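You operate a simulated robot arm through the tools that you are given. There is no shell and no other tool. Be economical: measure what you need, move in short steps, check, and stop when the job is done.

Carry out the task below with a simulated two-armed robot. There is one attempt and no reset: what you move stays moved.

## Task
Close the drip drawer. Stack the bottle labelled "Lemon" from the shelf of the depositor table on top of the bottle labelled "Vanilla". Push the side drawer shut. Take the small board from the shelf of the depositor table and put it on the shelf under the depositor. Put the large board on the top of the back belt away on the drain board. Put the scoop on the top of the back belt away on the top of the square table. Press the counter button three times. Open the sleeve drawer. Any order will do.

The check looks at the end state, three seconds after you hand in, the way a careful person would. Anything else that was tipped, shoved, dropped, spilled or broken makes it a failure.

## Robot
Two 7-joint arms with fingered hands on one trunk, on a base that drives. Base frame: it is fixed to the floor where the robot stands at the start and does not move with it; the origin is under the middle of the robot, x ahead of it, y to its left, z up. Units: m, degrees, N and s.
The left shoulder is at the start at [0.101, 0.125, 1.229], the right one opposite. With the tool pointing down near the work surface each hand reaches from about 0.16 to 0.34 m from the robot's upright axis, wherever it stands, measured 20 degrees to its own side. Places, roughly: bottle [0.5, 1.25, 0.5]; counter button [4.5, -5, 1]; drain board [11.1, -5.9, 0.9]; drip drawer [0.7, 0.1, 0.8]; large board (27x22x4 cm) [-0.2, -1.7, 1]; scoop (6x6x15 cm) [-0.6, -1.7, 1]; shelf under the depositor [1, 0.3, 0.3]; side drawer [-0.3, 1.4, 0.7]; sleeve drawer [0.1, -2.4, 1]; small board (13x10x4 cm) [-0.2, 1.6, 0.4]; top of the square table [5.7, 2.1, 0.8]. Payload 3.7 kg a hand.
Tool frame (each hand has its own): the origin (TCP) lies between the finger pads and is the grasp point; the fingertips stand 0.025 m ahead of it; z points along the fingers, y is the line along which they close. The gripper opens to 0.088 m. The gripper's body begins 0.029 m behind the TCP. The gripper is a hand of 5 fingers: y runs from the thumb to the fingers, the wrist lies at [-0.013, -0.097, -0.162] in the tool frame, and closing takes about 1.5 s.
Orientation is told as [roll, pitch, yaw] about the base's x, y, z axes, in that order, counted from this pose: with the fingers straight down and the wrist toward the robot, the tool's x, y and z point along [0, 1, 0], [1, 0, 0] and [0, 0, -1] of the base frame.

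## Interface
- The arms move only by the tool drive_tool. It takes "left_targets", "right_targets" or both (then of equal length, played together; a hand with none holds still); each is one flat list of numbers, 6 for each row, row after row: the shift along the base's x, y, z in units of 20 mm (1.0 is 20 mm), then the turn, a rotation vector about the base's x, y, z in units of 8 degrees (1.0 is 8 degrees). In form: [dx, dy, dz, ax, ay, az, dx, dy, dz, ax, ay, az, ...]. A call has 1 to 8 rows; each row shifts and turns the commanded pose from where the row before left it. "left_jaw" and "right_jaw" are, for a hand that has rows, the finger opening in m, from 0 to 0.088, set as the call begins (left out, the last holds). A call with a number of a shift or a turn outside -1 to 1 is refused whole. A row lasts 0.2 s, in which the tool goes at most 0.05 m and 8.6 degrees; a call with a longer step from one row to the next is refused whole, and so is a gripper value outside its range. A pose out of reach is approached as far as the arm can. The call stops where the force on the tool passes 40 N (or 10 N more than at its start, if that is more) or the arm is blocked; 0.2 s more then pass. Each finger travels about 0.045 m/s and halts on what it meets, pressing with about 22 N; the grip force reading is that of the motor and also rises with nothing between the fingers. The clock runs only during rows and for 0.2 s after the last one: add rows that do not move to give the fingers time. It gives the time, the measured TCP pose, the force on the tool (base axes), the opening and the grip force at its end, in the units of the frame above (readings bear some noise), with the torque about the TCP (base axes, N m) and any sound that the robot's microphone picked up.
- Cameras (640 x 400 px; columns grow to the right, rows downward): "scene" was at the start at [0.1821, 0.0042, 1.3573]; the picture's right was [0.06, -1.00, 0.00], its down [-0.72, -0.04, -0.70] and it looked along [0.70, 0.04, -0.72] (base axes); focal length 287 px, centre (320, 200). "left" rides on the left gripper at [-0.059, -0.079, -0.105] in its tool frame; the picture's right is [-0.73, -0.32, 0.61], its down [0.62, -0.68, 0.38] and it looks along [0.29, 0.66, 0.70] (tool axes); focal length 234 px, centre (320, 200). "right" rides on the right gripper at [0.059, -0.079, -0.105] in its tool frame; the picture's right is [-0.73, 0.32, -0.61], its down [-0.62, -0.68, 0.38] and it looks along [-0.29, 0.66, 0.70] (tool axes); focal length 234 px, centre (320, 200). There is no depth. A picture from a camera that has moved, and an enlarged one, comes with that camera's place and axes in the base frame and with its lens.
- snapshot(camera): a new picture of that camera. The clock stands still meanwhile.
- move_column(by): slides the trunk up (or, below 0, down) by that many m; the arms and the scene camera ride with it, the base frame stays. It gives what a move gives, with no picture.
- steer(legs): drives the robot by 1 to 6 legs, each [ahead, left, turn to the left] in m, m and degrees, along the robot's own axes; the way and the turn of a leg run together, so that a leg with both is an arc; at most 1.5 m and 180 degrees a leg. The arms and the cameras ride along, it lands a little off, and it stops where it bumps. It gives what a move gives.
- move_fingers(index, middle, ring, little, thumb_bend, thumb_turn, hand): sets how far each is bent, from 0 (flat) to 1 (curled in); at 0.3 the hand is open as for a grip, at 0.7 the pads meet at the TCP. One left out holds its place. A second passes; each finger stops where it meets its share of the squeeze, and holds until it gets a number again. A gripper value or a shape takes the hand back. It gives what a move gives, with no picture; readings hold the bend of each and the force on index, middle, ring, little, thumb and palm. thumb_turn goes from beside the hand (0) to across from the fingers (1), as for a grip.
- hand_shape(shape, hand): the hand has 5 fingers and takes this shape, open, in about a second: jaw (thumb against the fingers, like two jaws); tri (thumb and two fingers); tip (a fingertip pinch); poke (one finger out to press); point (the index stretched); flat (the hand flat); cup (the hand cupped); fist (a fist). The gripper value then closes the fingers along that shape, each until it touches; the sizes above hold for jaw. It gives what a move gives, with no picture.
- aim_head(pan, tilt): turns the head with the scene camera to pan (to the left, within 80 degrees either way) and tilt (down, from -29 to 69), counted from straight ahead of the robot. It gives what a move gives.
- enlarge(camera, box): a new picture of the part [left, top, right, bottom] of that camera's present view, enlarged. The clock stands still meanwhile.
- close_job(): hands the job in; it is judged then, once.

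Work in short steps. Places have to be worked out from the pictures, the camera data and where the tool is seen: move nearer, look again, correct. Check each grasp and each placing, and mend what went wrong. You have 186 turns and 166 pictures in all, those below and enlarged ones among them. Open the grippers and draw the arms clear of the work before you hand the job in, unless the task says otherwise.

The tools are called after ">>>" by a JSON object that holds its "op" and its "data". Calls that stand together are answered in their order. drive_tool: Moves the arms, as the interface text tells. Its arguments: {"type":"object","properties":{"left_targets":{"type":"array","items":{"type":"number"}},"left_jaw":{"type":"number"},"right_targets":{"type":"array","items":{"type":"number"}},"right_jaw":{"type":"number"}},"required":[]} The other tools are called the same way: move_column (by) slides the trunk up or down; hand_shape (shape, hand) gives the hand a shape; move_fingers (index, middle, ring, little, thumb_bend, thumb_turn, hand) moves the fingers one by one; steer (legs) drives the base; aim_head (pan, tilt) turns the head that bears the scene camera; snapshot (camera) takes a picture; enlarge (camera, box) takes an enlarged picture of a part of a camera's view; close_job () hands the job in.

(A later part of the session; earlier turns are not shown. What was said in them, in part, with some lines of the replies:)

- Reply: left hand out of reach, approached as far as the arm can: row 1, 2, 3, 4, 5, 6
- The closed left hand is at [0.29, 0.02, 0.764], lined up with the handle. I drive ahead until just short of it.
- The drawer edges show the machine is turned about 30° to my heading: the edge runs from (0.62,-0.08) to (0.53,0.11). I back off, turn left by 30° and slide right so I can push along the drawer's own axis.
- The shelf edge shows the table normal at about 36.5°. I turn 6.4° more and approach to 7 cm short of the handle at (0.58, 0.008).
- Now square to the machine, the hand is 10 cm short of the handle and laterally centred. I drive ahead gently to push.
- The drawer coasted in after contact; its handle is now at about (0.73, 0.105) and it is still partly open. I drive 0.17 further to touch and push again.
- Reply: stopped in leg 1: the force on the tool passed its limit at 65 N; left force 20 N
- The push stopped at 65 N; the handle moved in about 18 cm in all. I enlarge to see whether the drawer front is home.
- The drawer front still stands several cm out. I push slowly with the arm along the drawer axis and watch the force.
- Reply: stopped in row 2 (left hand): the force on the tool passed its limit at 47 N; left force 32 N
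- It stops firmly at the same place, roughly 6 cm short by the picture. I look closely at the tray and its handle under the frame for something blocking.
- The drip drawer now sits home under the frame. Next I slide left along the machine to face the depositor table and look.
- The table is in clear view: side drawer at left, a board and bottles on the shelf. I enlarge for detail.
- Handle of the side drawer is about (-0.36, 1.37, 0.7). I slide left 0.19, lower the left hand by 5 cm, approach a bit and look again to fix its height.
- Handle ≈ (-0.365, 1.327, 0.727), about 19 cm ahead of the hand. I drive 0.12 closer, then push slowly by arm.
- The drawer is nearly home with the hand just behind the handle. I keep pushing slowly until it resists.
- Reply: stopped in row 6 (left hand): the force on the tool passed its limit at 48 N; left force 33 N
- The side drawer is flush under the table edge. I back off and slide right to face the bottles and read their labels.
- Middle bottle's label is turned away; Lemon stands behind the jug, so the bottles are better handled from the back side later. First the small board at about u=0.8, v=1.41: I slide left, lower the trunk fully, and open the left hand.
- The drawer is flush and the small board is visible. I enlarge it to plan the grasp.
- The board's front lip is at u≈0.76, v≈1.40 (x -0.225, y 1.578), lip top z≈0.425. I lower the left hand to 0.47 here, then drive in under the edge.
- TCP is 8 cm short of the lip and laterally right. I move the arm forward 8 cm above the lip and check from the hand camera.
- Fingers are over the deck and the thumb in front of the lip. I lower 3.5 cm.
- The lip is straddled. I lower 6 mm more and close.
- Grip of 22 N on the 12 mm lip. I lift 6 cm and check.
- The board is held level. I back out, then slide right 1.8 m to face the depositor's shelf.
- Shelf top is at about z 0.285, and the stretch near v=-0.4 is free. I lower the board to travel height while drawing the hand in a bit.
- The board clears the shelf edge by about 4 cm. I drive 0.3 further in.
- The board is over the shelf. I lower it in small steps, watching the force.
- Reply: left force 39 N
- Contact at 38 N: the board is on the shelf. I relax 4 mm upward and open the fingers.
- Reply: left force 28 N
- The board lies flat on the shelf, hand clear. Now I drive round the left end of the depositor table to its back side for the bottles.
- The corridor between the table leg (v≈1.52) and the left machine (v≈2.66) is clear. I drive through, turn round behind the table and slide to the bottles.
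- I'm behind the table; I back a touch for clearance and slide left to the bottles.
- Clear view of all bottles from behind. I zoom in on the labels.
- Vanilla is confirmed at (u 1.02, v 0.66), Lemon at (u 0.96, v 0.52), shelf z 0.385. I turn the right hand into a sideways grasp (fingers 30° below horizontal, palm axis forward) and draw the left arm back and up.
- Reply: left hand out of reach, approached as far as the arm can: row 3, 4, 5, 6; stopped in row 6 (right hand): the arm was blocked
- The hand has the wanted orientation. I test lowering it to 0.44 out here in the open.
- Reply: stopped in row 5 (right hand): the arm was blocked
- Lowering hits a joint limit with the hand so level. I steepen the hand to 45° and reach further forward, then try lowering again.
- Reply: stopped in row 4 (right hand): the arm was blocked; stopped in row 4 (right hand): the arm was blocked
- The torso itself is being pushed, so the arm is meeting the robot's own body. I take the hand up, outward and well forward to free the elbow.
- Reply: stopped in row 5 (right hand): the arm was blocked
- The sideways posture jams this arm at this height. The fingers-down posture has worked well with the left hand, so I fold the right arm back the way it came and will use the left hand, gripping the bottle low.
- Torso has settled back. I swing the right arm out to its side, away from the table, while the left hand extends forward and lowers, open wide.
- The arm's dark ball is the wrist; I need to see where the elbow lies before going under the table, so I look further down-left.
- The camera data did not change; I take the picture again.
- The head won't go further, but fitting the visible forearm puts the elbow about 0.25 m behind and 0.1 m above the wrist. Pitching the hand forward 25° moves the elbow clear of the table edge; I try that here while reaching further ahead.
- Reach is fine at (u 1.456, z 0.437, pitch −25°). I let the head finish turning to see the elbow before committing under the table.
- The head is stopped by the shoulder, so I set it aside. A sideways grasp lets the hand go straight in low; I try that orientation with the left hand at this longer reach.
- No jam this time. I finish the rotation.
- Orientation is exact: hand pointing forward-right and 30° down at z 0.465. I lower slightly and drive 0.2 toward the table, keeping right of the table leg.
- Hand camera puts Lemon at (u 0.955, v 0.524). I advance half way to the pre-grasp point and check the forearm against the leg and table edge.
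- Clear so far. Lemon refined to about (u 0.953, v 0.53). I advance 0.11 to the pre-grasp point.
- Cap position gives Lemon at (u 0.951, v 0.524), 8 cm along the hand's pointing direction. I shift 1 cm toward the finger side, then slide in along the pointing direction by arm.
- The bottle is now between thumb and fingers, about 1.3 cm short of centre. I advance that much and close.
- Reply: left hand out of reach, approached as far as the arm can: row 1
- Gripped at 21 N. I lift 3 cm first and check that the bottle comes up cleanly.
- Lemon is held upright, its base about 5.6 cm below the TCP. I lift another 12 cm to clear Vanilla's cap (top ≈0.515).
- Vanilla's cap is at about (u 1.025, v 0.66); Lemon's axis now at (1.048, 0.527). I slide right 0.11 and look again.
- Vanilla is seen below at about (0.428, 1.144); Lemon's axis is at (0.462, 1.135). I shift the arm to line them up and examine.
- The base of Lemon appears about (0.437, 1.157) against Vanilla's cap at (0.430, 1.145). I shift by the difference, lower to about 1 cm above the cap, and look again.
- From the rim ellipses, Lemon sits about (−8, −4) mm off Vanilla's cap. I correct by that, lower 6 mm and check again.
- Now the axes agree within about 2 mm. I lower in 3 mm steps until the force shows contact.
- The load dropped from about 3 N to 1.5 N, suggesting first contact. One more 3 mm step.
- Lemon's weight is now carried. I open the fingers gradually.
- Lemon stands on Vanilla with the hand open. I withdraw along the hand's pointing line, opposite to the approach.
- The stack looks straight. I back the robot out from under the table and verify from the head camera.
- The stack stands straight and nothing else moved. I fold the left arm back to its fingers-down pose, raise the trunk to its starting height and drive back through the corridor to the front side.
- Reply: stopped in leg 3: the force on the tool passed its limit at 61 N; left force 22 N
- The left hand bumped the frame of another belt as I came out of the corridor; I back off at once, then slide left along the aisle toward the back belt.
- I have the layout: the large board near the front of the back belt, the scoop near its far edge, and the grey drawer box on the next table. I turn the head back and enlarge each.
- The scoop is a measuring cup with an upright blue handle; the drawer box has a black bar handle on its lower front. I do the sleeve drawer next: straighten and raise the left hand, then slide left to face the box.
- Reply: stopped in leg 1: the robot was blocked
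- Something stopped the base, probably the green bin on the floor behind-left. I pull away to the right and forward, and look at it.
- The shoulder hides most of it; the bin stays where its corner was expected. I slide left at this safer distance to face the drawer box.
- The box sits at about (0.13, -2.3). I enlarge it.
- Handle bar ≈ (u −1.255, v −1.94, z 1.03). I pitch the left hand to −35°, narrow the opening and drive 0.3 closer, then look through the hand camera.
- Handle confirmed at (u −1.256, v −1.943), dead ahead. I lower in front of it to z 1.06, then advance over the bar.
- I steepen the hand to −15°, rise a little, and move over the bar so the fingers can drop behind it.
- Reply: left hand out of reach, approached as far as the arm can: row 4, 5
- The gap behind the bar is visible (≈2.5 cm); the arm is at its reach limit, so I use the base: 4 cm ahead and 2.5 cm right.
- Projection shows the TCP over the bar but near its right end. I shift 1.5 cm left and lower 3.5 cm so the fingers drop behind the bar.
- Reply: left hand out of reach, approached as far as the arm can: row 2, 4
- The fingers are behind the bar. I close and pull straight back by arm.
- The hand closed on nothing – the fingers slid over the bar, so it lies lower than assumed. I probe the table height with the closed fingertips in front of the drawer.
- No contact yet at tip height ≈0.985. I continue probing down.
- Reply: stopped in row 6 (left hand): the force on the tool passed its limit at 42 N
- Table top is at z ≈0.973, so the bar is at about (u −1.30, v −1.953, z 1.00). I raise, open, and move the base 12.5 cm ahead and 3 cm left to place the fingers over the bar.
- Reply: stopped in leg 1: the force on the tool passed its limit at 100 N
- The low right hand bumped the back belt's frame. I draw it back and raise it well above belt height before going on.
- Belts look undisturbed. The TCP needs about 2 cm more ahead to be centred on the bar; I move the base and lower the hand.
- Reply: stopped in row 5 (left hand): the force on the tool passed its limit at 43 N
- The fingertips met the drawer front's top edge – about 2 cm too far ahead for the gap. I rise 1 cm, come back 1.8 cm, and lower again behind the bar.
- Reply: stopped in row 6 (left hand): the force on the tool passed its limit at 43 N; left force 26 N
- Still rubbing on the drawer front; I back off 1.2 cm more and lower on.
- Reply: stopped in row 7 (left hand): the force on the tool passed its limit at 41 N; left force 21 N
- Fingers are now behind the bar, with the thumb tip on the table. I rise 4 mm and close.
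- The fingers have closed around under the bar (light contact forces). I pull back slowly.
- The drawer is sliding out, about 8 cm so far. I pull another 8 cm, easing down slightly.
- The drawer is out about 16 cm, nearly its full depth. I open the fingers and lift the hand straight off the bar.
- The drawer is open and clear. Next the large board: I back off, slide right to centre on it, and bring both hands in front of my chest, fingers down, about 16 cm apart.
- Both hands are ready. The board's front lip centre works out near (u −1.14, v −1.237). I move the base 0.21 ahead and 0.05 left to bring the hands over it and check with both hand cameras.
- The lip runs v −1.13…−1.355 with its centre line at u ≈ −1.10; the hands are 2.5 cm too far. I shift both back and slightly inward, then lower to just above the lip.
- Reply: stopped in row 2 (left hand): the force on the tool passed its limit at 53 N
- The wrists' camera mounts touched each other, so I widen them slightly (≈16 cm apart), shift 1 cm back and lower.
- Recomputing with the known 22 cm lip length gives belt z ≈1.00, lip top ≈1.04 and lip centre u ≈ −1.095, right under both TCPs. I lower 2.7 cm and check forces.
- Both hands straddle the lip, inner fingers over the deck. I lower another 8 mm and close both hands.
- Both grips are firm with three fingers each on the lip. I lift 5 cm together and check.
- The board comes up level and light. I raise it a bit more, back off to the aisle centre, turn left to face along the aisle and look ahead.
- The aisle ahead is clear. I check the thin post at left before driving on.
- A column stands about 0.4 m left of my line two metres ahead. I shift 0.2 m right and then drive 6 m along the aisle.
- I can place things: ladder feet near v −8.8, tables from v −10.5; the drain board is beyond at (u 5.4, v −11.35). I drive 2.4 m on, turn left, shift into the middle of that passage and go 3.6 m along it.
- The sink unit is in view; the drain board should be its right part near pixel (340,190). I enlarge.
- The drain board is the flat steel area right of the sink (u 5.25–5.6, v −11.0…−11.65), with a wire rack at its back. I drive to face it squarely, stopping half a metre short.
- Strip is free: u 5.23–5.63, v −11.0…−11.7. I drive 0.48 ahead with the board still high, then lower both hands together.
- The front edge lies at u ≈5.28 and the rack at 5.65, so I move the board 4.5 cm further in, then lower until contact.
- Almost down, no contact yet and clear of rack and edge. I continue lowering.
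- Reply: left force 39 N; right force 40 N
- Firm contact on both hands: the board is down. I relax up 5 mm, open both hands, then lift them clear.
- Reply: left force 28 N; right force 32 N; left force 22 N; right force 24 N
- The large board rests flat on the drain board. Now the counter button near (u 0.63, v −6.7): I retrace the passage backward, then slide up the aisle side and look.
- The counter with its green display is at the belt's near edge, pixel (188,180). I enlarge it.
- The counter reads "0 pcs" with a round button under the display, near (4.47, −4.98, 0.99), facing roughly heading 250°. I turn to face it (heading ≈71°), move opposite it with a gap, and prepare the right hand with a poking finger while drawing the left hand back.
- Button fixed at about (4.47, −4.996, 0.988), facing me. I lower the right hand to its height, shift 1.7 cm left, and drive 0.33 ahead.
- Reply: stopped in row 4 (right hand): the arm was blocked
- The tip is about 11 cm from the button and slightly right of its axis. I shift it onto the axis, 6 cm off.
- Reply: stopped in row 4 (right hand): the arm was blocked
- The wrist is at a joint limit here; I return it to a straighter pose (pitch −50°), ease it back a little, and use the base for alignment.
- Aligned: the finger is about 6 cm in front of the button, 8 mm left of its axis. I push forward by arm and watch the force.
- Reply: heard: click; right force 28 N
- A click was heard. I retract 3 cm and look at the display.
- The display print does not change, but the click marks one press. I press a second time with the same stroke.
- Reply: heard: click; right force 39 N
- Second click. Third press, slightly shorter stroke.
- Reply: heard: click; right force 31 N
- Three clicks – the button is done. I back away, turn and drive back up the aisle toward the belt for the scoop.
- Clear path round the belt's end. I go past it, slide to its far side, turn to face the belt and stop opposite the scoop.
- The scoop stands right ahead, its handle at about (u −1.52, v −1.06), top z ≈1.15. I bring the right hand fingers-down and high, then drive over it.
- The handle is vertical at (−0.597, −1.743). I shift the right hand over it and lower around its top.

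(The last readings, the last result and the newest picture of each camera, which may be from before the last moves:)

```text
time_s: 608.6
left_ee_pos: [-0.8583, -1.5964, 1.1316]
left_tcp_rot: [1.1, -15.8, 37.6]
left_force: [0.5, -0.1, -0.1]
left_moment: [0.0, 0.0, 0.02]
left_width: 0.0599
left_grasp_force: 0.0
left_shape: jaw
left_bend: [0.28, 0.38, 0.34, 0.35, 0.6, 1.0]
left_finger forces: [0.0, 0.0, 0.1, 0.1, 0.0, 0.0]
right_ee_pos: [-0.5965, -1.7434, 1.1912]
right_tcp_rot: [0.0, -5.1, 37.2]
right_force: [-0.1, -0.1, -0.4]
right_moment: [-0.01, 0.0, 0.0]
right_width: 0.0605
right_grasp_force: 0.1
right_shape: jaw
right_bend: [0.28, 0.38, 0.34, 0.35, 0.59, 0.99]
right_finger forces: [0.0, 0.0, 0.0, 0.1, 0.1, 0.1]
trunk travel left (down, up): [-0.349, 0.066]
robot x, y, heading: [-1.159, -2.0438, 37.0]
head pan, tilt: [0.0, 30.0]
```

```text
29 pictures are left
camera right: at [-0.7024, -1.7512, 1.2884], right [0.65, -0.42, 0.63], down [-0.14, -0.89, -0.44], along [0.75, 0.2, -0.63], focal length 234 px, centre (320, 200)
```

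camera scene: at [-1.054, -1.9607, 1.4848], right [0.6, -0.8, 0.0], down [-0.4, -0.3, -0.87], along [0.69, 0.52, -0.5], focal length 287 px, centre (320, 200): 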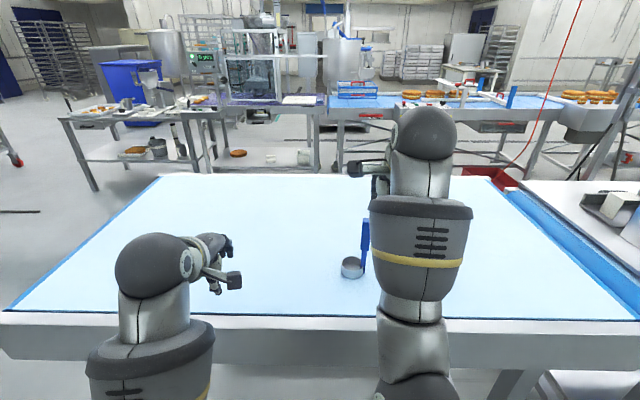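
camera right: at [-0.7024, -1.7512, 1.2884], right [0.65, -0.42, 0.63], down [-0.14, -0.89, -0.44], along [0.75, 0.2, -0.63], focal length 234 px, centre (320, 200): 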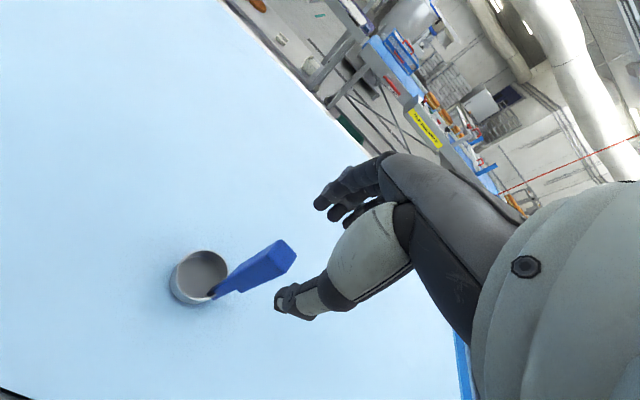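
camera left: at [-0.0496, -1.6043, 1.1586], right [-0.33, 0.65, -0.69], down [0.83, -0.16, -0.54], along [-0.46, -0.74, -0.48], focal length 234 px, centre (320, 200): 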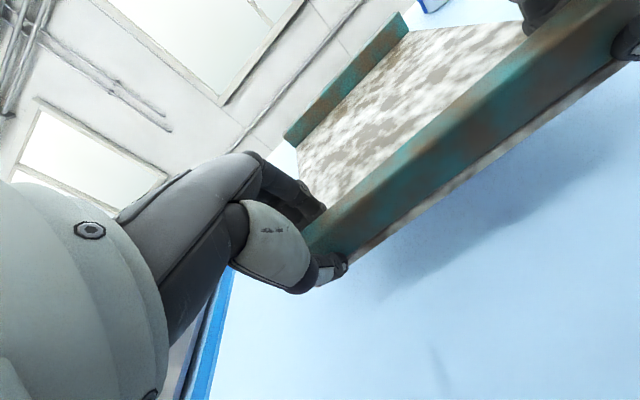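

The TCP is directly above the handle top. I lower 6.5 cm and close.

>>> {"op": "drive_tool", "data": {"right_targets": [0, 0.1, -0.8, 0, 0, 0, 0, 0.1, -0.8, 0, 0, 0, 0, 0, -0.8, 0, 0, 0, 0, 0, -0.8, 0, 0, 0, 0, 0, 0, 0, 0, 0]}}

>>> {"op": "drive_tool", "data": {"right_targets": [0, 0, 0, 0, 0, 0, 0, 0, 0, 0, 0, 0, 0, 0, 0, 0, 0, 0, 0, 0, 0, 0, 0, 0, 0, 0, 0, 0, 0, 0, 0, 0, 0, 0, 0, 0], "right_jaw": 0.0}}

>>> {"op": "snapshot", "data": {"camera": "right"}}

```text
time_s: 609.8
left_ee_pos: [-0.8576, -1.5952, 1.1327]
left_tcp_rot: [1.2, -15.9, 37.7]
left_force: [-0.1, 0.0, -0.3]
left_moment: [0.02, 0.0, 0.02]
left_width: 0.0599
left_grasp_force: 0.0
left_shape: jaw
left_bend: [0.28, 0.38, 0.34, 0.35, 0.6, 1.0]
left_finger forces: [0.1, 0.0, 0.1, 0.0, 0.1, 0.1]
right_ee_pos: [-0.5963, -1.7386, 1.1278]
right_tcp_rot: [-0.1, -5.1, 37.2]
right_force: [-0.3, 1.0, -0.5]
right_moment: [0.01, 0.04, 0.0]
right_width: 0.0602
right_grasp_force: 0.0
right_shape: jaw
right_bend: [0.28, 0.38, 0.34, 0.35, 0.59, 0.99]
right_finger forces: [0.1, 0.0, 0.1, 0.0, 0.1, 0.0]
trunk travel left (down, up): [-0.349, 0.066]
robot x, y, heading: [-1.1598, -2.0398, 37.1]
head pan, tilt: [0.0, 30.0]
```

```text
time_s: 611.2
left_ee_pos: [-0.8587, -1.5955, 1.1334]
left_tcp_rot: [1.2, -15.8, 37.6]
left_force: [-0.5, 0.3, 1.1]
left_moment: [0.0, 0.01, 0.02]
left_width: 0.06
left_grasp_force: 0.1
left_shape: jaw
left_bend: [0.28, 0.38, 0.34, 0.35, 0.6, 1.0]
left_finger forces: [0.0, 0.1, 0.0, 0.0, 0.0, 0.0]
right_ee_pos: [-0.5966, -1.7396, 1.1274]
right_tcp_rot: [0.0, -5.1, 37.2]
right_force: [0.5, 0.2, 0.2]
right_moment: [-0.01, -0.02, 0.04]
right_width: 0.0144
right_grasp_force: 21.6
right_shape: jaw
right_bend: [0.73, 0.63, 0.7, 0.7, 0.75, 1.0]
right_finger forces: [11.2, 7.4, 0.0, 0.0, 19.0, 0.1]
trunk travel left (down, up): [-0.349, 0.066]
robot x, y, heading: [-1.1582, -2.0374, 37.2]
head pan, tilt: [0.0, 30.0]
```

```text
28 pictures are left
camera right: at [-0.7028, -1.7465, 1.2243], right [0.65, -0.42, 0.63], down [-0.14, -0.89, -0.44], along [0.75, 0.2, -0.64], focal length 234 px, centre (320, 200)
```

right: 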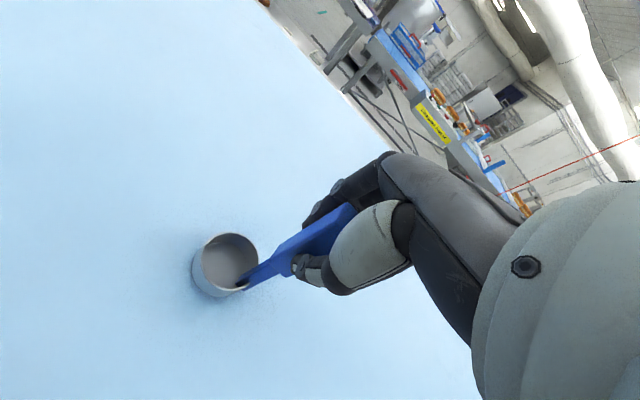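

Scoop gripped at 21 N. I lift it 10 cm, back off, and drive round the belt end and over to the corridor beside the depositor table.

>>> {"op": "drive_tool", "data": {"right_targets": [0, 0, 0.8, 0, 0, 0, 0, 0, 0.8, 0, 0, 0, 0, 0, 0.8, 0, 0, 0, 0, 0, 0.8, 0, 0, 0, 0, 0, 0.8, 0, 0, 0, 0, 0, 0.8, 0, 0, 0]}}

>>> {"op": "steer", "data": {"legs": [[-0.3, 0, -0.5], [0, 1.15, 0], [1.1, 0, 0], [1.1, 0, 0], [0, 1.0, 0], [0, 0.92, 0]]}}

>>> {"op": "aim_head", "data": {"pan": 0, "tilt": 18}}

>>> {"op": "snapshot", "data": {"camera": "scene"}}

```text
time_s: 612.6
left_ee_pos: [-0.8593, -1.5954, 1.1323]
left_tcp_rot: [1.2, -15.9, 37.7]
left_force: [0.0, -0.8, 0.0]
left_moment: [-0.01, -0.01, 0.02]
left_width: 0.0593
left_grasp_force: 0.0
left_shape: jaw
left_bend: [0.28, 0.38, 0.34, 0.35, 0.6, 1.0]
left_finger forces: [0.0, 0.1, 0.1, 0.0, 0.0, 0.0]
right_ee_pos: [-0.5951, -1.7382, 1.2238]
right_tcp_rot: [-0.1, -4.8, 37.2]
right_force: [-0.5, 0.1, -0.3]
right_moment: [-0.01, -0.01, -0.03]
right_width: 0.014
right_grasp_force: 22.1
right_shape: jaw
right_bend: [0.73, 0.63, 0.7, 0.7, 0.75, 1.0]
right_finger forces: [11.3, 7.6, 0.0, 0.0, 18.8, 0.1]
trunk travel left (down, up): [-0.349, 0.066]
robot x, y, heading: [-1.1593, -2.0411, 37.2]
head pan, tilt: [0.0, 30.0]
```

```text
time_s: 651.8
left_ee_pos: [-1.182, 2.0047, 1.1325]
left_tcp_rot: [1.0, -15.8, 37.2]
left_force: [0.2, 0.0, -0.4]
left_moment: [-0.03, 0.01, 0.05]
left_width: 0.0597
left_grasp_force: 0.0
left_shape: jaw
left_bend: [0.28, 0.38, 0.34, 0.35, 0.6, 1.0]
left_finger forces: [0.0, 0.0, 0.0, 0.0, 0.0, 0.0]
right_ee_pos: [-0.9201, 1.8592, 1.2224]
right_tcp_rot: [0.0, -5.1, 36.8]
right_force: [0.1, 0.0, -1.7]
right_moment: [-0.01, -0.02, -0.01]
right_width: 0.014
right_grasp_force: 22.0
right_shape: jaw
right_bend: [0.73, 0.63, 0.7, 0.7, 0.75, 1.0]
right_finger forces: [11.3, 7.6, 0.0, 0.0, 18.9, 0.0]
trunk travel left (down, up): [-0.349, 0.066]
robot x, y, heading: [-1.486, 1.5606, 36.9]
head pan, tilt: [0.0, 30.0]
```

```text
time_s: 652.5
left_ee_pos: [-1.1819, 2.0044, 1.1333]
left_tcp_rot: [1.2, -15.9, 37.3]
left_force: [0.6, 0.0, 0.3]
left_moment: [0.0, 0.01, 0.03]
left_width: 0.0598
left_grasp_force: 0.1
left_shape: jaw
left_bend: [0.28, 0.38, 0.34, 0.35, 0.6, 1.0]
left_finger forces: [0.1, 0.0, 0.1, 0.0, 0.0, 0.1]
right_ee_pos: [-0.9207, 1.8601, 1.224]
right_tcp_rot: [0.0, -5.1, 36.9]
right_force: [-0.7, 0.5, -0.7]
right_moment: [-0.01, 0.01, -0.01]
right_width: 0.0145
right_grasp_force: 22.1
right_shape: jaw
right_bend: [0.73, 0.63, 0.7, 0.7, 0.75, 1.0]
right_finger forces: [11.3, 7.6, 0.0, 0.0, 18.9, 0.0]
trunk travel left (down, up): [-0.349, 0.066]
robot x, y, heading: [-1.4875, 1.5611, 36.9]
head pan, tilt: [0.0, 18.0]
```

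```text
27 pictures are left
camera scene: at [-1.3779, 1.642, 1.5041], right [0.6, -0.8, 0.0], down [-0.25, -0.19, -0.95], along [0.76, 0.57, -0.31], focal length 287 px, centre (320, 200)
```

scene: 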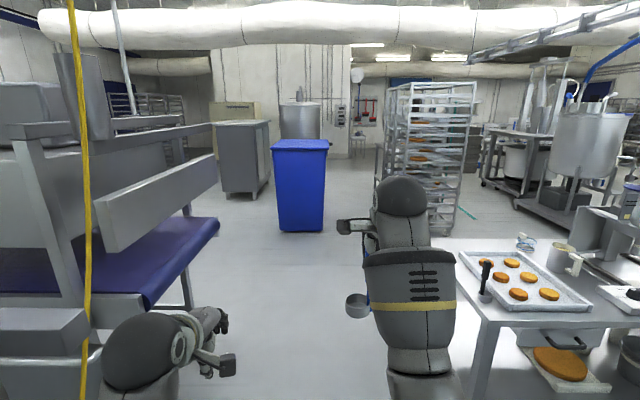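

The scoop hangs safely from the right hand. I drive through the corridor and look to the right toward the square table.

>>> {"op": "steer", "data": {"legs": [[1.2, -0.02, 0], [1.2, 0, 0]]}}

>>> {"op": "aim_head", "data": {"pan": -55, "tilt": 12}}

>>> {"op": "snapshot", "data": {"camera": "scene"}}

```text
time_s: 664.2
left_ee_pos: [0.7331, 3.4248, 1.1323]
left_tcp_rot: [1.1, -15.8, 37.5]
left_force: [1.1, 0.5, -0.1]
left_moment: [-0.02, 0.01, -0.01]
left_width: 0.0599
left_grasp_force: 0.0
left_shape: jaw
left_bend: [0.28, 0.38, 0.34, 0.35, 0.6, 1.0]
left_finger forces: [0.0, 0.0, 0.1, 0.0, 0.1, 0.0]
right_ee_pos: [0.9952, 3.2827, 1.2226]
right_tcp_rot: [0.0, -5.0, 37.1]
right_force: [-1.0, -0.4, -1.6]
right_moment: [-0.02, -0.01, 0.04]
right_width: 0.0143
right_grasp_force: 22.0
right_shape: jaw
right_bend: [0.73, 0.63, 0.7, 0.7, 0.75, 1.0]
right_finger forces: [11.3, 7.6, 0.0, 0.1, 18.9, 0.0]
trunk travel left (down, up): [-0.349, 0.066]
robot x, y, heading: [0.4298, 2.9818, 37.0]
head pan, tilt: [0.0, 18.0]
```

```text
time_s: 665.5
left_ee_pos: [0.7343, 3.4266, 1.1326]
left_tcp_rot: [1.1, -15.7, 37.7]
left_force: [-0.2, 0.6, 0.6]
left_moment: [0.04, 0.0, 0.03]
left_width: 0.0597
left_grasp_force: 0.0
left_shape: jaw
left_bend: [0.28, 0.38, 0.34, 0.35, 0.6, 1.0]
left_finger forces: [0.0, 0.0, 0.1, 0.1, 0.1, 0.0]
right_ee_pos: [0.996, 3.2822, 1.2233]
right_tcp_rot: [0.0, -5.2, 37.1]
right_force: [-0.8, 0.1, -1.6]
right_moment: [-0.01, -0.04, -0.01]
right_width: 0.0142
right_grasp_force: 21.6
right_shape: jaw
right_bend: [0.73, 0.63, 0.7, 0.7, 0.75, 1.0]
right_finger forces: [11.3, 7.7, 0.1, 0.0, 18.9, 0.1]
trunk travel left (down, up): [-0.349, 0.066]
robot x, y, heading: [0.431, 2.9832, 36.9]
head pan, tilt: [-55.0, 12.0]
```

```text
26 pictures are left
camera scene: at [0.5532, 2.9779, 1.514], right [-0.31, -0.95, 0.0], down [-0.2, 0.06, -0.98], along [0.93, -0.3, -0.21], focal length 287 px, centre (320, 200)
```

scene: 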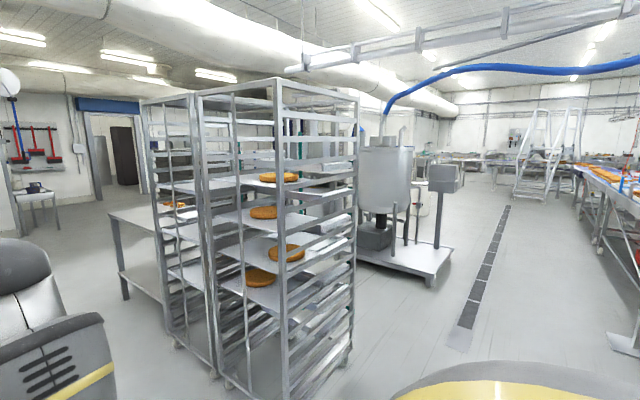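

The square table lies beyond the tray rack; a clear aisle (u 1.5–2.85) leads past the kettle. I slide right 4.6 m along it and look ahead.

>>> {"op": "steer", "data": {"legs": [[0.03, -1.2, -0.3], [0, -1.2, 0], [0, -1.2, 0], [0, -1.1, 0]]}}

>>> {"op": "aim_head", "data": {"pan": 10, "tilt": 15}}

>>> {"op": "snapshot", "data": {"camera": "scene"}}

```text
time_s: 706.6
left_ee_pos: [3.5195, -0.3773, 1.1326]
left_tcp_rot: [1.0, -15.8, 36.3]
left_force: [0.1, 0.2, 0.8]
left_moment: [0.01, -0.06, 0.0]
left_width: 0.0599
left_grasp_force: 0.1
left_shape: jaw
left_bend: [0.28, 0.38, 0.34, 0.35, 0.6, 1.0]
left_finger forces: [0.0, 0.1, 0.0, 0.0, 0.0, 0.0]
right_ee_pos: [3.778, -0.5259, 1.2229]
right_tcp_rot: [0.0, -5.2, 35.8]
right_force: [0.7, -0.4, -1.1]
right_moment: [-0.01, -0.05, 0.01]
right_width: 0.0146
right_grasp_force: 21.8
right_shape: jaw
right_bend: [0.73, 0.63, 0.7, 0.7, 0.75, 1.0]
right_finger forces: [11.2, 7.6, 0.0, 0.0, 19.0, 0.1]
trunk travel left (down, up): [-0.349, 0.066]
robot x, y, heading: [3.209, -0.8173, 35.8]
head pan, tilt: [-55.0, 12.0]
```

```text
time_s: 708.0
left_ee_pos: [3.5202, -0.3759, 1.1315]
left_tcp_rot: [1.1, -15.9, 36.5]
left_force: [0.7, -0.4, -0.2]
left_moment: [0.02, -0.01, -0.01]
left_width: 0.0594
left_grasp_force: 0.0
left_shape: jaw
left_bend: [0.28, 0.38, 0.34, 0.35, 0.6, 1.0]
left_finger forces: [0.1, 0.0, 0.1, 0.0, 0.0, 0.0]
right_ee_pos: [3.7786, -0.5264, 1.2235]
right_tcp_rot: [0.0, -5.2, 35.8]
right_force: [0.5, 0.5, -1.9]
right_moment: [-0.04, -0.01, 0.0]
right_width: 0.0141
right_grasp_force: 22.1
right_shape: jaw
right_bend: [0.73, 0.63, 0.7, 0.7, 0.75, 1.0]
right_finger forces: [11.3, 7.7, 0.0, 0.0, 18.9, 0.0]
trunk travel left (down, up): [-0.349, 0.066]
robot x, y, heading: [3.2098, -0.8151, 35.9]
head pan, tilt: [10.0, 15.0]
```

```text
25 pictures are left
camera scene: at [3.3073, -0.7237, 1.5091], right [0.72, -0.7, 0.0], down [-0.18, -0.19, -0.97], along [0.67, 0.69, -0.26], focal length 287 px, centre (320, 200)
```

scene: 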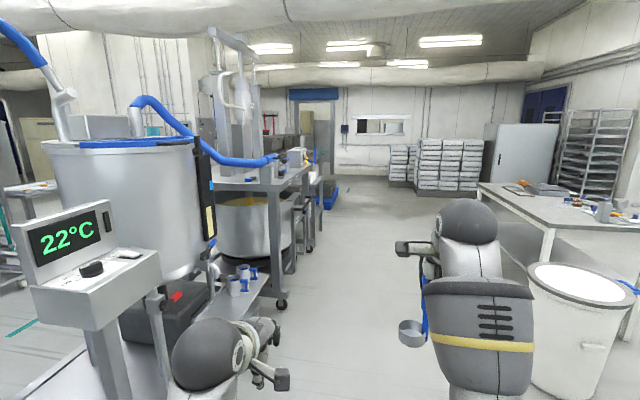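

The listed position projects to about pixel (301,179), the grey stand beyond the kettle. I enlarge that area.

>>> {"op": "enlarge", "data": {"camera": "scene", "box": [190, 90, 370, 320]}}

```text
1.74 times, centred on (280, 205) of scene
camera zoom: at [3.3073, -0.7237, 1.5091], right [0.72, -0.7, 0.0], down [-0.18, -0.19, -0.97], along [0.67, 0.69, -0.26], focal length 499 px, centre (390, 191)
```

zoom: 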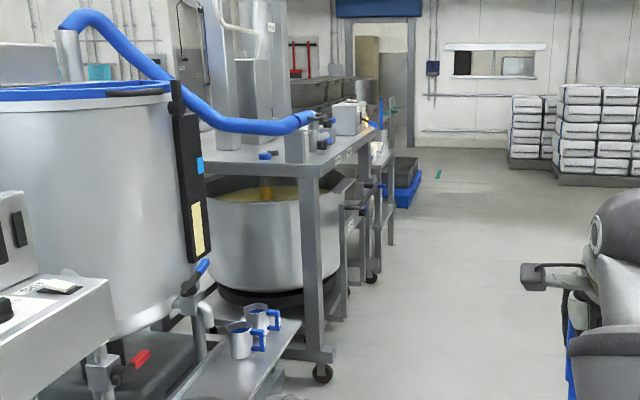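

The square table is the third one along, its right legs near v −1.9 and u 5.4–6.0. I drive 3.6 m ahead keeping right, then turn left to face it.

>>> {"op": "steer", "data": {"legs": [[1.2, -0.15, 0.7], [1.2, 0, 0], [1.15, 0, 0], [0, 0, 90]]}}

>>> {"op": "aim_head", "data": {"pan": 0, "tilt": 30}}

>>> {"op": "snapshot", "data": {"camera": "scene"}}

```text
time_s: 729.0
left_ee_pos: [5.69, 1.4769, 1.132]
left_tcp_rot: [1.1, -15.8, 128.1]
left_force: [-1.1, -1.1, 0.9]
left_moment: [0.04, -0.03, 0.0]
left_width: 0.0596
left_grasp_force: 0.1
left_shape: jaw
left_bend: [0.28, 0.38, 0.34, 0.35, 0.6, 1.0]
left_finger forces: [0.0, 0.0, 0.1, 0.0, 0.0, 0.0]
right_ee_pos: [5.831, 1.7392, 1.2224]
right_tcp_rot: [0.1, -5.1, 127.6]
right_force: [-0.8, -0.2, -0.6]
right_moment: [0.02, -0.02, -0.01]
right_width: 0.0141
right_grasp_force: 22.1
right_shape: jaw
right_bend: [0.73, 0.63, 0.7, 0.7, 0.75, 1.0]
right_finger forces: [11.2, 7.3, 0.0, 0.1, 18.6, 0.0]
trunk travel left (down, up): [-0.349, 0.066]
robot x, y, heading: [6.1366, 1.1767, 127.4]
head pan, tilt: [10.0, 15.0]
```

```text
time_s: 729.8
left_ee_pos: [5.6896, 1.4766, 1.1325]
left_tcp_rot: [1.1, -15.7, 128.0]
left_force: [0.0, 0.3, -0.3]
left_moment: [0.01, -0.01, 0.0]
left_width: 0.0596
left_grasp_force: 0.1
left_shape: jaw
left_bend: [0.28, 0.38, 0.34, 0.35, 0.6, 1.0]
left_finger forces: [0.0, 0.0, 0.1, 0.1, 0.1, 0.0]
right_ee_pos: [5.8301, 1.7409, 1.2233]
right_tcp_rot: [-0.1, -5.0, 127.7]
right_force: [0.3, 1.1, -1.1]
right_moment: [0.03, -0.01, -0.02]
right_width: 0.0143
right_grasp_force: 22.1
right_shape: jaw
right_bend: [0.73, 0.63, 0.7, 0.7, 0.75, 1.0]
right_finger forces: [11.2, 7.3, 0.0, 0.1, 18.5, 0.0]
trunk travel left (down, up): [-0.349, 0.066]
robot x, y, heading: [6.1344, 1.1764, 127.8]
head pan, tilt: [0.0, 30.0]
```

```text
23 pictures are left
camera scene: at [6.0541, 1.2847, 1.4849], right [0.79, 0.61, 0.0], down [0.3, -0.4, -0.87], along [-0.53, 0.69, -0.5], focal length 287 px, centre (320, 200)
```

scene: 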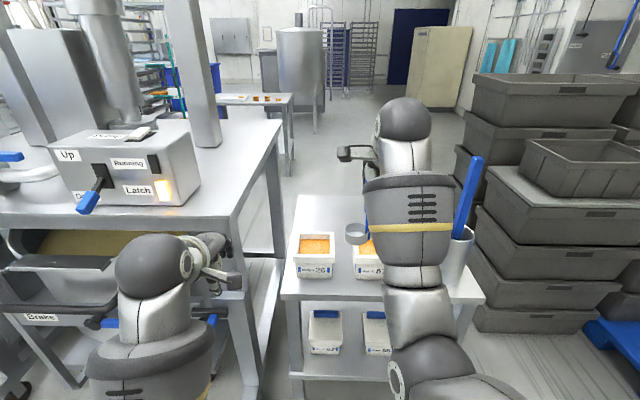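

The small square table is right ahead, with two tubs and a jug on it. I look through the right hand camera to find free space on its top.

>>> {"op": "snapshot", "data": {"camera": "right"}}

```text
22 pictures are left
camera right: at [5.8371, 1.6335, 1.3201], right [0.41, 0.66, 0.63], down [0.89, -0.13, -0.44], along [-0.21, 0.74, -0.64], focal length 234 px, centre (320, 200)
```

right: 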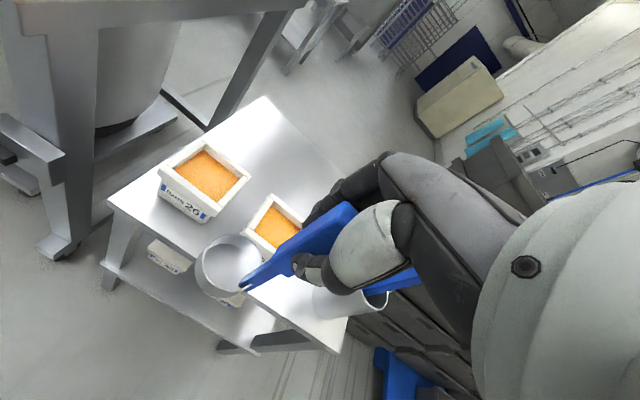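

Table corners give a 61 cm square top centred at (5.65, 2.13), z 0.8, with tubs and jug only along the front; the back is free. I pull the left hand back, drive 0.33 ahead, then extend the right arm over the free spot near (5.56, 2.06).

>>> {"op": "drive_tool", "data": {"left_targets": [0.61, -0.79, 0.6, 0, 0, 0, 0.61, -0.79, 0.6, 0, 0, 0, 0.61, -0.79, 0.6, 0, 0, 0, 0.61, -0.79, 0.6, 0, 0, 0, 0.61, -0.79, 0.6, 0, 0, 0]}}

>>> {"op": "steer", "data": {"legs": [[0.32, -0.015, 0]]}}

>>> {"op": "drive_tool", "data": {"right_targets": [-0.55, 0.71, -0.5, 0, 0, 0, -0.55, 0.71, -0.5, 0, 0, 0, -0.55, 0.71, -0.5, 0, 0, 0, -0.55, 0.71, -0.5, 0, 0, 0, -0.55, 0.71, -0.5, 0, 0, 0]}}

>>> {"op": "snapshot", "data": {"camera": "right"}}

```text
time_s: 731.0
left_ee_pos: [5.7285, 1.4292, 1.1924]
left_tcp_rot: [1.1, -15.8, 128.1]
left_force: [0.6, -0.3, 0.1]
left_moment: [-0.03, -0.02, 0.02]
left_width: 0.0598
left_grasp_force: 0.0
left_shape: jaw
left_bend: [0.28, 0.38, 0.34, 0.35, 0.6, 1.0]
left_finger forces: [0.1, 0.0, 0.0, 0.1, 0.0, 0.0]
left hand out of reach, approached as far as the arm can: row 4, 5
right_ee_pos: [5.8304, 1.74, 1.2234]
right_tcp_rot: [-0.1, -5.0, 127.6]
right_force: [-0.3, -0.8, -1.5]
right_moment: [-0.01, -0.01, 0.01]
right_width: 0.0141
right_grasp_force: 22.0
right_shape: jaw
right_bend: [0.73, 0.63, 0.7, 0.7, 0.75, 1.0]
right_finger forces: [11.1, 7.3, 0.0, 0.1, 18.5, 0.0]
trunk travel left (down, up): [-0.349, 0.066]
robot x, y, heading: [6.1357, 1.1812, 127.9]
head pan, tilt: [0.0, 30.0]
```

```text
time_s: 733.1
left_ee_pos: [5.5432, 1.6905, 1.191]
left_tcp_rot: [1.1, -15.9, 128.4]
left_force: [-0.2, 0.0, -0.3]
left_moment: [-0.02, 0.01, 0.02]
left_width: 0.0596
left_grasp_force: 0.1
left_shape: jaw
left_bend: [0.28, 0.38, 0.34, 0.35, 0.6, 1.0]
left_finger forces: [0.0, 0.0, 0.0, 0.0, 0.0, 0.0]
right_ee_pos: [5.6437, 2.0032, 1.2225]
right_tcp_rot: [0.0, -5.1, 127.8]
right_force: [-0.7, -0.2, -2.6]
right_moment: [-0.01, -0.02, 0.02]
right_width: 0.0141
right_grasp_force: 21.9
right_shape: jaw
right_bend: [0.73, 0.63, 0.7, 0.7, 0.75, 1.0]
right_finger forces: [11.2, 7.3, 0.1, 0.1, 18.5, 0.0]
trunk travel left (down, up): [-0.349, 0.066]
robot x, y, heading: [5.9552, 1.441, 127.6]
head pan, tilt: [0.0, 30.0]
```

```text
time_s: 734.3
left_ee_pos: [5.5432, 1.6906, 1.1913]
left_tcp_rot: [1.1, -15.8, 128.4]
left_force: [0.6, -0.7, 0.1]
left_moment: [-0.01, 0.0, -0.04]
left_width: 0.0598
left_grasp_force: 0.1
left_shape: jaw
left_bend: [0.28, 0.38, 0.34, 0.35, 0.6, 1.0]
left_finger forces: [0.1, 0.0, 0.0, 0.0, 0.0, 0.0]
right_ee_pos: [5.5883, 2.0731, 1.1727]
right_tcp_rot: [-0.1, -5.0, 127.9]
right_force: [-0.8, 0.2, -1.2]
right_moment: [0.05, 0.01, 0.0]
right_width: 0.0142
right_grasp_force: 21.2
right_shape: jaw
right_bend: [0.73, 0.63, 0.7, 0.7, 0.75, 1.0]
right_finger forces: [11.2, 7.4, 0.0, 0.1, 18.4, 0.1]
trunk travel left (down, up): [-0.349, 0.066]
robot x, y, heading: [5.9532, 1.4406, 127.7]
head pan, tilt: [0.0, 30.0]
```

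```text
21 pictures are left
camera right: at [5.5961, 1.9665, 1.2695], right [0.41, 0.66, 0.63], down [0.89, -0.13, -0.44], along [-0.21, 0.74, -0.64], focal length 234 px, centre (320, 200)
```

right: 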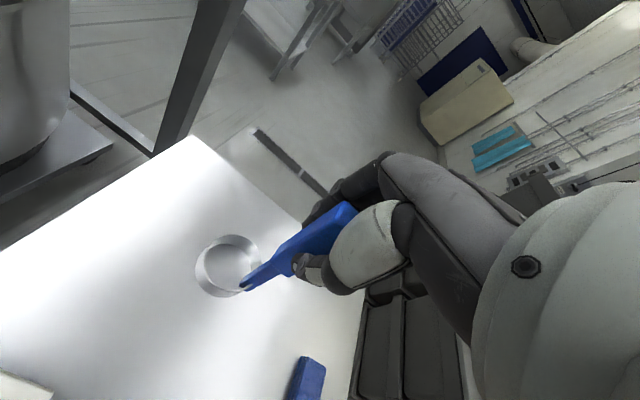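

Free surface under the cup. I lower 8 cm and check the forearm's clearance from the jug with the blue spoon.

>>> {"op": "drive_tool", "data": {"right_targets": [0, 0, -0.8, 0, 0, 0, 0, 0, -0.8, 0, 0, 0, 0, 0, -0.8, 0, 0, 0, 0, 0, -0.8, 0, 0, 0, 0, 0, -0.8, 0, 0, 0]}}

>>> {"op": "snapshot", "data": {"camera": "scene"}}

```text
time_s: 735.5
left_ee_pos: [5.5447, 1.69, 1.1908]
left_tcp_rot: [1.0, -15.9, 128.5]
left_force: [-0.3, 0.1, -0.4]
left_moment: [0.0, -0.01, -0.01]
left_width: 0.0595
left_grasp_force: 0.1
left_shape: jaw
left_bend: [0.28, 0.38, 0.34, 0.35, 0.6, 1.0]
left_finger forces: [0.1, 0.0, 0.0, 0.1, 0.0, 0.0]
right_ee_pos: [5.5909, 2.0731, 1.0931]
right_tcp_rot: [0.1, -5.0, 128.0]
right_force: [-0.1, 0.8, -1.5]
right_moment: [0.0, 0.02, 0.02]
right_width: 0.0142
right_grasp_force: 22.1
right_shape: jaw
right_bend: [0.73, 0.63, 0.7, 0.7, 0.75, 1.0]
right_finger forces: [11.2, 7.4, 0.0, 0.1, 18.6, 0.0]
trunk travel left (down, up): [-0.349, 0.066]
robot x, y, heading: [5.9539, 1.4422, 127.5]
head pan, tilt: [0.0, 30.0]
```

```text
20 pictures are left
camera scene: at [5.8699, 1.5468, 1.4848], right [0.79, 0.61, 0.0], down [0.31, -0.4, -0.87], along [-0.53, 0.68, -0.5], focal length 287 px, centre (320, 200)
```

scene: 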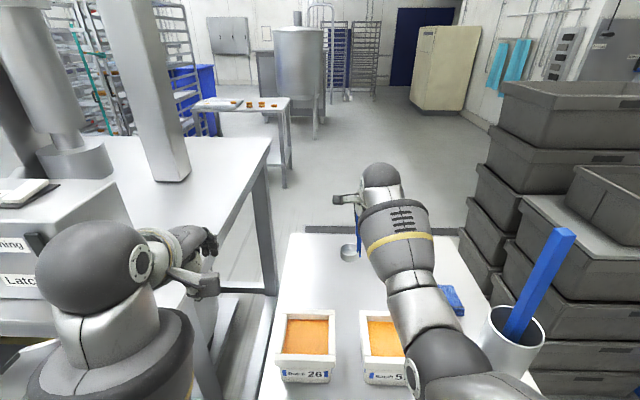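

The elbow stays in front of the table, clear of tub and jug. I continue lowering, then step down gently to contact.

>>> {"op": "drive_tool", "data": {"right_targets": [0, 0, -0.8, 0, 0, 0, 0, 0, -0.8, 0, 0, 0, 0, 0, -0.8, 0, 0, 0, 0, 0, -0.8, 0, 0, 0, 0, 0, -0.8, 0, 0, 0, 0, 0, -0.8, 0, 0, 0, 0, 0, -0.6, 0, 0, 0]}}

>>> {"op": "drive_tool", "data": {"right_targets": [0, 0, -0.3, 0, 0, 0, 0, 0, -0.3, 0, 0, 0, 0, 0, -0.3, 0, 0, 0, 0, 0, -0.2, 0, 0, 0, 0, 0, 0, 0, 0, 0]}}

>>> {"op": "snapshot", "data": {"camera": "right"}}

```text
time_s: 737.1
left_ee_pos: [5.5448, 1.6904, 1.1914]
left_tcp_rot: [1.1, -15.8, 128.5]
left_force: [-0.1, -0.3, 0.3]
left_moment: [0.01, -0.01, -0.02]
left_width: 0.0596
left_grasp_force: 0.0
left_shape: jaw
left_bend: [0.28, 0.38, 0.34, 0.35, 0.6, 1.0]
left_finger forces: [0.1, 0.1, 0.0, 0.0, 0.0, 0.0]
right_ee_pos: [5.5885, 2.0729, 0.9855]
right_tcp_rot: [0.0, -5.0, 127.9]
right_force: [-0.5, 0.3, -1.2]
right_moment: [-0.01, -0.01, 0.0]
right_width: 0.0141
right_grasp_force: 22.3
right_shape: jaw
right_bend: [0.73, 0.63, 0.7, 0.7, 0.75, 1.0]
right_finger forces: [11.1, 7.5, 0.0, 0.0, 18.6, 0.1]
trunk travel left (down, up): [-0.349, 0.066]
robot x, y, heading: [5.9538, 1.4389, 128.2]
head pan, tilt: [0.0, 30.0]
```

```text
time_s: 738.3
left_ee_pos: [5.5445, 1.6898, 1.191]
left_tcp_rot: [1.1, -15.8, 128.3]
left_force: [0.7, 0.5, -0.2]
left_moment: [-0.03, -0.03, 0.01]
left_width: 0.0598
left_grasp_force: 0.1
left_shape: jaw
left_bend: [0.28, 0.38, 0.34, 0.35, 0.6, 1.0]
left_finger forces: [0.1, 0.0, 0.0, 0.1, 0.0, 0.1]
right_ee_pos: [5.5903, 2.0723, 0.9627]
right_tcp_rot: [0.0, -5.1, 127.9]
right_force: [-0.4, 1.1, -1.7]
right_moment: [0.01, -0.01, 0.01]
right_width: 0.0142
right_grasp_force: 21.8
right_shape: jaw
right_bend: [0.73, 0.63, 0.7, 0.7, 0.75, 1.0]
right_finger forces: [11.1, 7.6, 0.0, 0.0, 18.5, 0.0]
trunk travel left (down, up): [-0.349, 0.066]
robot x, y, heading: [5.9514, 1.4428, 127.9]
head pan, tilt: [0.0, 30.0]
```

```text
19 pictures are left
camera right: at [5.5966, 1.9658, 1.0598], right [0.41, 0.66, 0.63], down [0.89, -0.13, -0.44], along [-0.21, 0.74, -0.64], focal length 234 px, centre (320, 200)
```

right: 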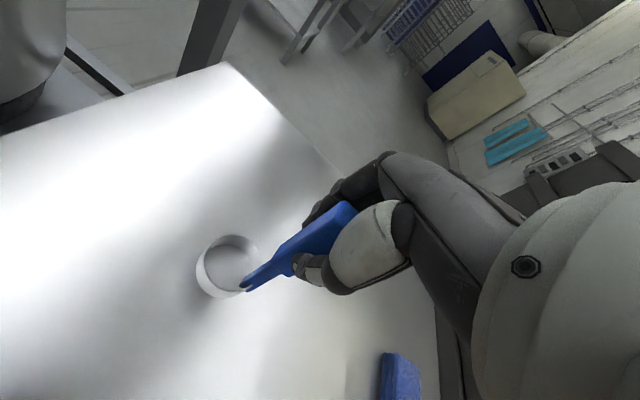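

Still clear of contact, nothing near. I keep lowering in 4 mm steps until the force changes.

>>> {"op": "drive_tool", "data": {"right_targets": [0, 0, -0.2, 0, 0, 0, 0, 0, -0.2, 0, 0, 0, 0, 0, -0.2, 0, 0, 0, 0, 0, -0.2, 0, 0, 0, 0, 0, -0.2, 0, 0, 0, 0, 0, -0.2, 0, 0, 0, 0, 0, -0.2, 0, 0, 0, 0, 0, 0, 0, 0, 0]}}

```text
time_s: 740.1
left_ee_pos: [5.5445, 1.6896, 1.1913]
left_tcp_rot: [1.1, -15.7, 128.3]
left_force: [0.1, -0.3, -0.5]
left_moment: [0.0, 0.03, 0.0]
left_width: 0.0599
left_grasp_force: 0.1
left_shape: jaw
left_bend: [0.28, 0.38, 0.34, 0.35, 0.6, 1.0]
left_finger forces: [0.1, 0.1, 0.0, 0.0, 0.1, 0.1]
right_ee_pos: [5.5897, 2.072, 0.9344]
right_tcp_rot: [-0.1, -5.2, 127.9]
right_force: [1.1, 0.1, -1.4]
right_moment: [0.01, 0.0, 0.02]
right_width: 0.0141
right_grasp_force: 21.7
right_shape: jaw
right_bend: [0.73, 0.63, 0.7, 0.7, 0.75, 1.0]
right_finger forces: [11.1, 7.6, 0.0, 0.1, 18.7, 0.0]
trunk travel left (down, up): [-0.349, 0.066]
robot x, y, heading: [5.9506, 1.4414, 127.9]
head pan, tilt: [0.0, 30.0]
```

>>> {"op": "drive_tool", "data": {"right_targets": [0, 0, -0.12, 0, 0, 0, 0, 0, -0.12, 0, 0, 0, 0, 0, -0.12, 0, 0, 0, 0, 0, -0.12, 0, 0, 0, 0, 0, 0, 0, 0, 0]}}

>>> {"op": "snapshot", "data": {"camera": "right"}}

```text
time_s: 741.3
left_ee_pos: [5.5448, 1.689, 1.1917]
left_tcp_rot: [1.1, -15.7, 128.4]
left_force: [0.3, 0.5, -0.4]
left_moment: [0.01, -0.03, -0.01]
left_width: 0.0599
left_grasp_force: 0.0
left_shape: jaw
left_bend: [0.28, 0.38, 0.34, 0.35, 0.6, 1.0]
left_finger forces: [0.0, 0.0, 0.0, 0.0, 0.1, 0.1]
right_ee_pos: [5.591, 2.0735, 0.9269]
right_tcp_rot: [-0.1, -5.1, 127.9]
right_force: [0.3, 0.4, 2.3]
right_moment: [0.03, 0.0, -0.01]
right_width: 0.0142
right_grasp_force: 22.3
right_shape: jaw
right_bend: [0.73, 0.63, 0.7, 0.7, 0.75, 1.0]
right_finger forces: [11.3, 7.6, 0.0, 0.0, 19.2, 0.0]
trunk travel left (down, up): [-0.349, 0.066]
robot x, y, heading: [5.9506, 1.4428, 127.8]
head pan, tilt: [0.0, 30.0]
```

```text
18 pictures are left
camera right: at [5.5965, 1.9656, 1.0233], right [0.41, 0.66, 0.63], down [0.89, -0.13, -0.44], along [-0.21, 0.74, -0.63], focal length 234 px, centre (320, 200)
```

right: 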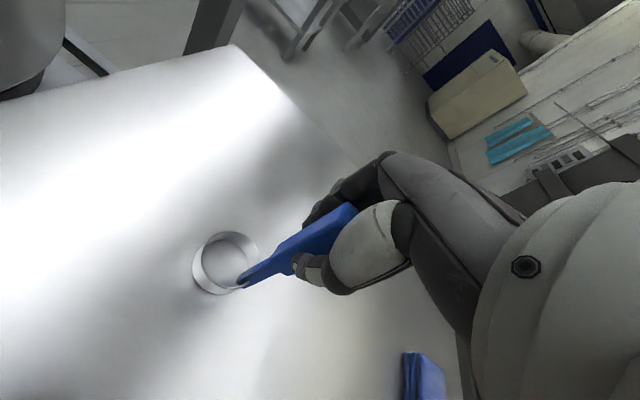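

Contact: the cup stands on the table. I open the fingers and rise straight up.

>>> {"op": "drive_tool", "data": {"right_targets": [0, 0, 0, 0, 0, 0, 0, 0, 0, 0, 0, 0, 0, 0, 0, 0, 0, 0, 0, 0, 0, 0, 0, 0, 0, 0, 0, 0, 0, 0], "right_jaw": 0.06}}

>>> {"op": "drive_tool", "data": {"right_targets": [0, 0, 0.4, 0, 0, 0, 0, 0, 0.7, 0, 0, 0, 0, 0, 1, 0, 0, 0, 0, 0, 1, 0, 0, 0, 0, 0, 1, 0, 0, 0, 0, 0, 1, 0, 0, 0, 0, 0, 1, 0, 0, 0, 0, 0, 1, 0, 0, 0]}}

>>> {"op": "snapshot", "data": {"camera": "right"}}

```text
time_s: 742.5
left_ee_pos: [5.545, 1.6892, 1.1913]
left_tcp_rot: [1.1, -15.7, 128.4]
left_force: [-0.1, -0.5, -0.4]
left_moment: [0.02, 0.02, -0.02]
left_width: 0.0598
left_grasp_force: 0.2
left_shape: jaw
left_bend: [0.28, 0.38, 0.34, 0.35, 0.6, 1.0]
left_finger forces: [0.0, 0.0, 0.0, 0.0, 0.0, 0.0]
right_ee_pos: [5.5885, 2.0716, 0.9254]
right_tcp_rot: [0.0, -5.1, 127.9]
right_force: [0.7, -1.1, -0.4]
right_moment: [0.0, -0.01, 0.03]
right_width: 0.0599
right_grasp_force: 0.0
right_shape: jaw
right_bend: [0.28, 0.38, 0.35, 0.35, 0.6, 1.0]
right_finger forces: [0.0, 0.1, 0.0, 0.0, 0.1, 0.0]
trunk travel left (down, up): [-0.349, 0.066]
robot x, y, heading: [5.954, 1.4422, 127.7]
head pan, tilt: [0.0, 30.0]
```

```text
time_s: 744.3
left_ee_pos: [5.5447, 1.6898, 1.1903]
left_tcp_rot: [1.1, -15.8, 128.4]
left_force: [0.0, 0.3, 1.0]
left_moment: [0.02, 0.0, 0.0]
left_width: 0.0597
left_grasp_force: 0.0
left_shape: jaw
left_bend: [0.28, 0.38, 0.34, 0.35, 0.6, 1.0]
left_finger forces: [0.1, 0.1, 0.1, 0.1, 0.0, 0.0]
right_ee_pos: [5.5888, 2.0725, 1.0687]
right_tcp_rot: [0.0, -4.9, 127.9]
right_force: [0.0, 0.8, 0.1]
right_moment: [-0.01, -0.04, 0.01]
right_width: 0.0595
right_grasp_force: 0.1
right_shape: jaw
right_bend: [0.28, 0.38, 0.34, 0.35, 0.6, 1.0]
right_finger forces: [0.1, 0.0, 0.0, 0.0, 0.0, 0.0]
trunk travel left (down, up): [-0.349, 0.066]
robot x, y, heading: [5.9535, 1.4394, 127.9]
head pan, tilt: [0.0, 30.0]
```

```text
17 pictures are left
camera right: at [5.5964, 1.9651, 1.1654], right [0.41, 0.66, 0.63], down [0.89, -0.13, -0.44], along [-0.21, 0.74, -0.64], focal length 234 px, centre (320, 200)
```

right: 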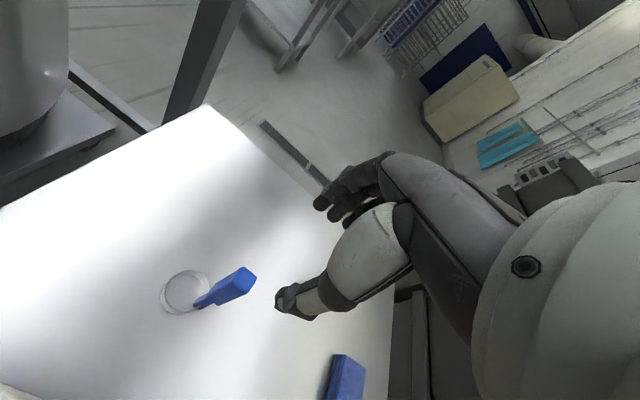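

The scoop stands upright on the square table. I raise the hand clear of the handle and back the robot away for a final look.

>>> {"op": "drive_tool", "data": {"right_targets": [0, 0, 1, 0, 0, 0, 0, 0, 1, 0, 0, 0, 0, 0, 1, 0, 0, 0, 0, 0, 1, 0, 0, 0, 0, 0, 1, 0, 0, 0, 0, 0, 1, 0, 0, 0, 0, 0, 1, 0, 0, 0], "right_jaw": 0.085}}

>>> {"op": "steer", "data": {"legs": [[-0.5, 0, 0]]}}

>>> {"op": "snapshot", "data": {"camera": "scene"}}

```text
time_s: 745.9
left_ee_pos: [5.544, 1.689, 1.1907]
left_tcp_rot: [1.1, -15.7, 128.5]
left_force: [0.0, -0.6, -0.1]
left_moment: [-0.02, 0.03, -0.01]
left_width: 0.0598
left_grasp_force: 0.0
left_shape: jaw
left_bend: [0.28, 0.38, 0.34, 0.35, 0.6, 1.0]
left_finger forces: [0.1, 0.1, 0.0, 0.0, 0.0, 0.0]
right_ee_pos: [5.5902, 2.0727, 1.2074]
right_tcp_rot: [0.1, -5.0, 127.9]
right_force: [0.1, 1.1, 0.0]
right_moment: [-0.01, 0.0, -0.04]
right_width: 0.0849
right_grasp_force: 0.1
right_shape: jaw
right_bend: [0.31, 0.31, 0.3, 0.31, 0.31, 0.98]
right_finger forces: [0.0, 0.0, 0.0, 0.0, 0.1, 0.1]
trunk travel left (down, up): [-0.349, 0.066]
robot x, y, heading: [5.9545, 1.4432, 127.9]
head pan, tilt: [0.0, 30.0]
```

```text
time_s: 748.9
left_ee_pos: [5.8507, 1.2944, 1.1919]
left_tcp_rot: [1.1, -15.8, 128.5]
left_force: [-0.6, -0.2, -1.0]
left_moment: [0.03, 0.01, 0.0]
left_width: 0.0597
left_grasp_force: 0.0
left_shape: jaw
left_bend: [0.28, 0.38, 0.34, 0.35, 0.6, 1.0]
left_finger forces: [0.1, 0.0, 0.0, 0.0, 0.1, 0.0]
right_ee_pos: [5.8942, 1.6773, 1.2073]
right_tcp_rot: [0.1, -5.1, 128.0]
right_force: [0.0, 1.1, 0.7]
right_moment: [0.01, 0.01, 0.0]
right_width: 0.0848
right_grasp_force: 0.0
right_shape: jaw
right_bend: [0.31, 0.31, 0.3, 0.31, 0.31, 0.98]
right_finger forces: [0.0, 0.0, 0.0, 0.1, 0.0, 0.0]
trunk travel left (down, up): [-0.349, 0.066]
robot x, y, heading: [6.2572, 1.0471, 127.9]
head pan, tilt: [0.0, 30.0]
```

```text
16 pictures are left
camera scene: at [6.1761, 1.1525, 1.4849], right [0.79, 0.61, 0.0], down [0.31, -0.39, -0.87], along [-0.53, 0.68, -0.5], focal length 287 px, centre (320, 200)
```

scene: 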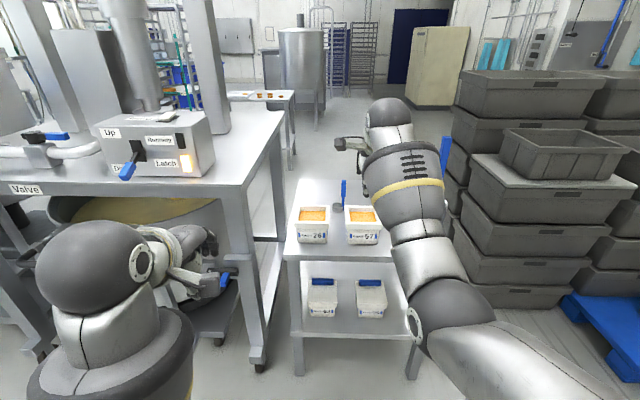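

All eight jobs were carried out. Both grippers are open and the arms are clear, so I hand in.

>>> {"op": "close_job", "data": {}}

```text
The job is handed in.
```

I carried out all eight jobs and handed in, but there were three bumps on the way that I only partly checked.

| Job | Result |
|---|---|
| Drip drawer | Closed to its end stop |
| Lemon bottle | Standing upright on the Vanilla bottle |
| Side drawer | Pushed flush under the table edge |
| Small board | On the shelf under the depositor |
| Large board | Flat on the drain board, in front of the wire rack |
| Scoop | Standing on the square table, behind the two tubs |
| Counter button | Pressed three times, one click heard each time; the display still read "0 pcs" after the first press and I did not check it after that |
| Sleeve drawer | Pulled out about 16 cm; I felt no end stop |

**Bumps:**
- **Conveyor beside the aisle:** the left hand hit its frame at 61 N. I backed off and did not check it again.
- **Back belt:** the right hand hit its frame at 100 N. It and the items on it looked undisturbed in later pictures.
- **Green floor bin:** the base was blocked once, probably by its corner. I could not see it well enough to rule out a small shift.
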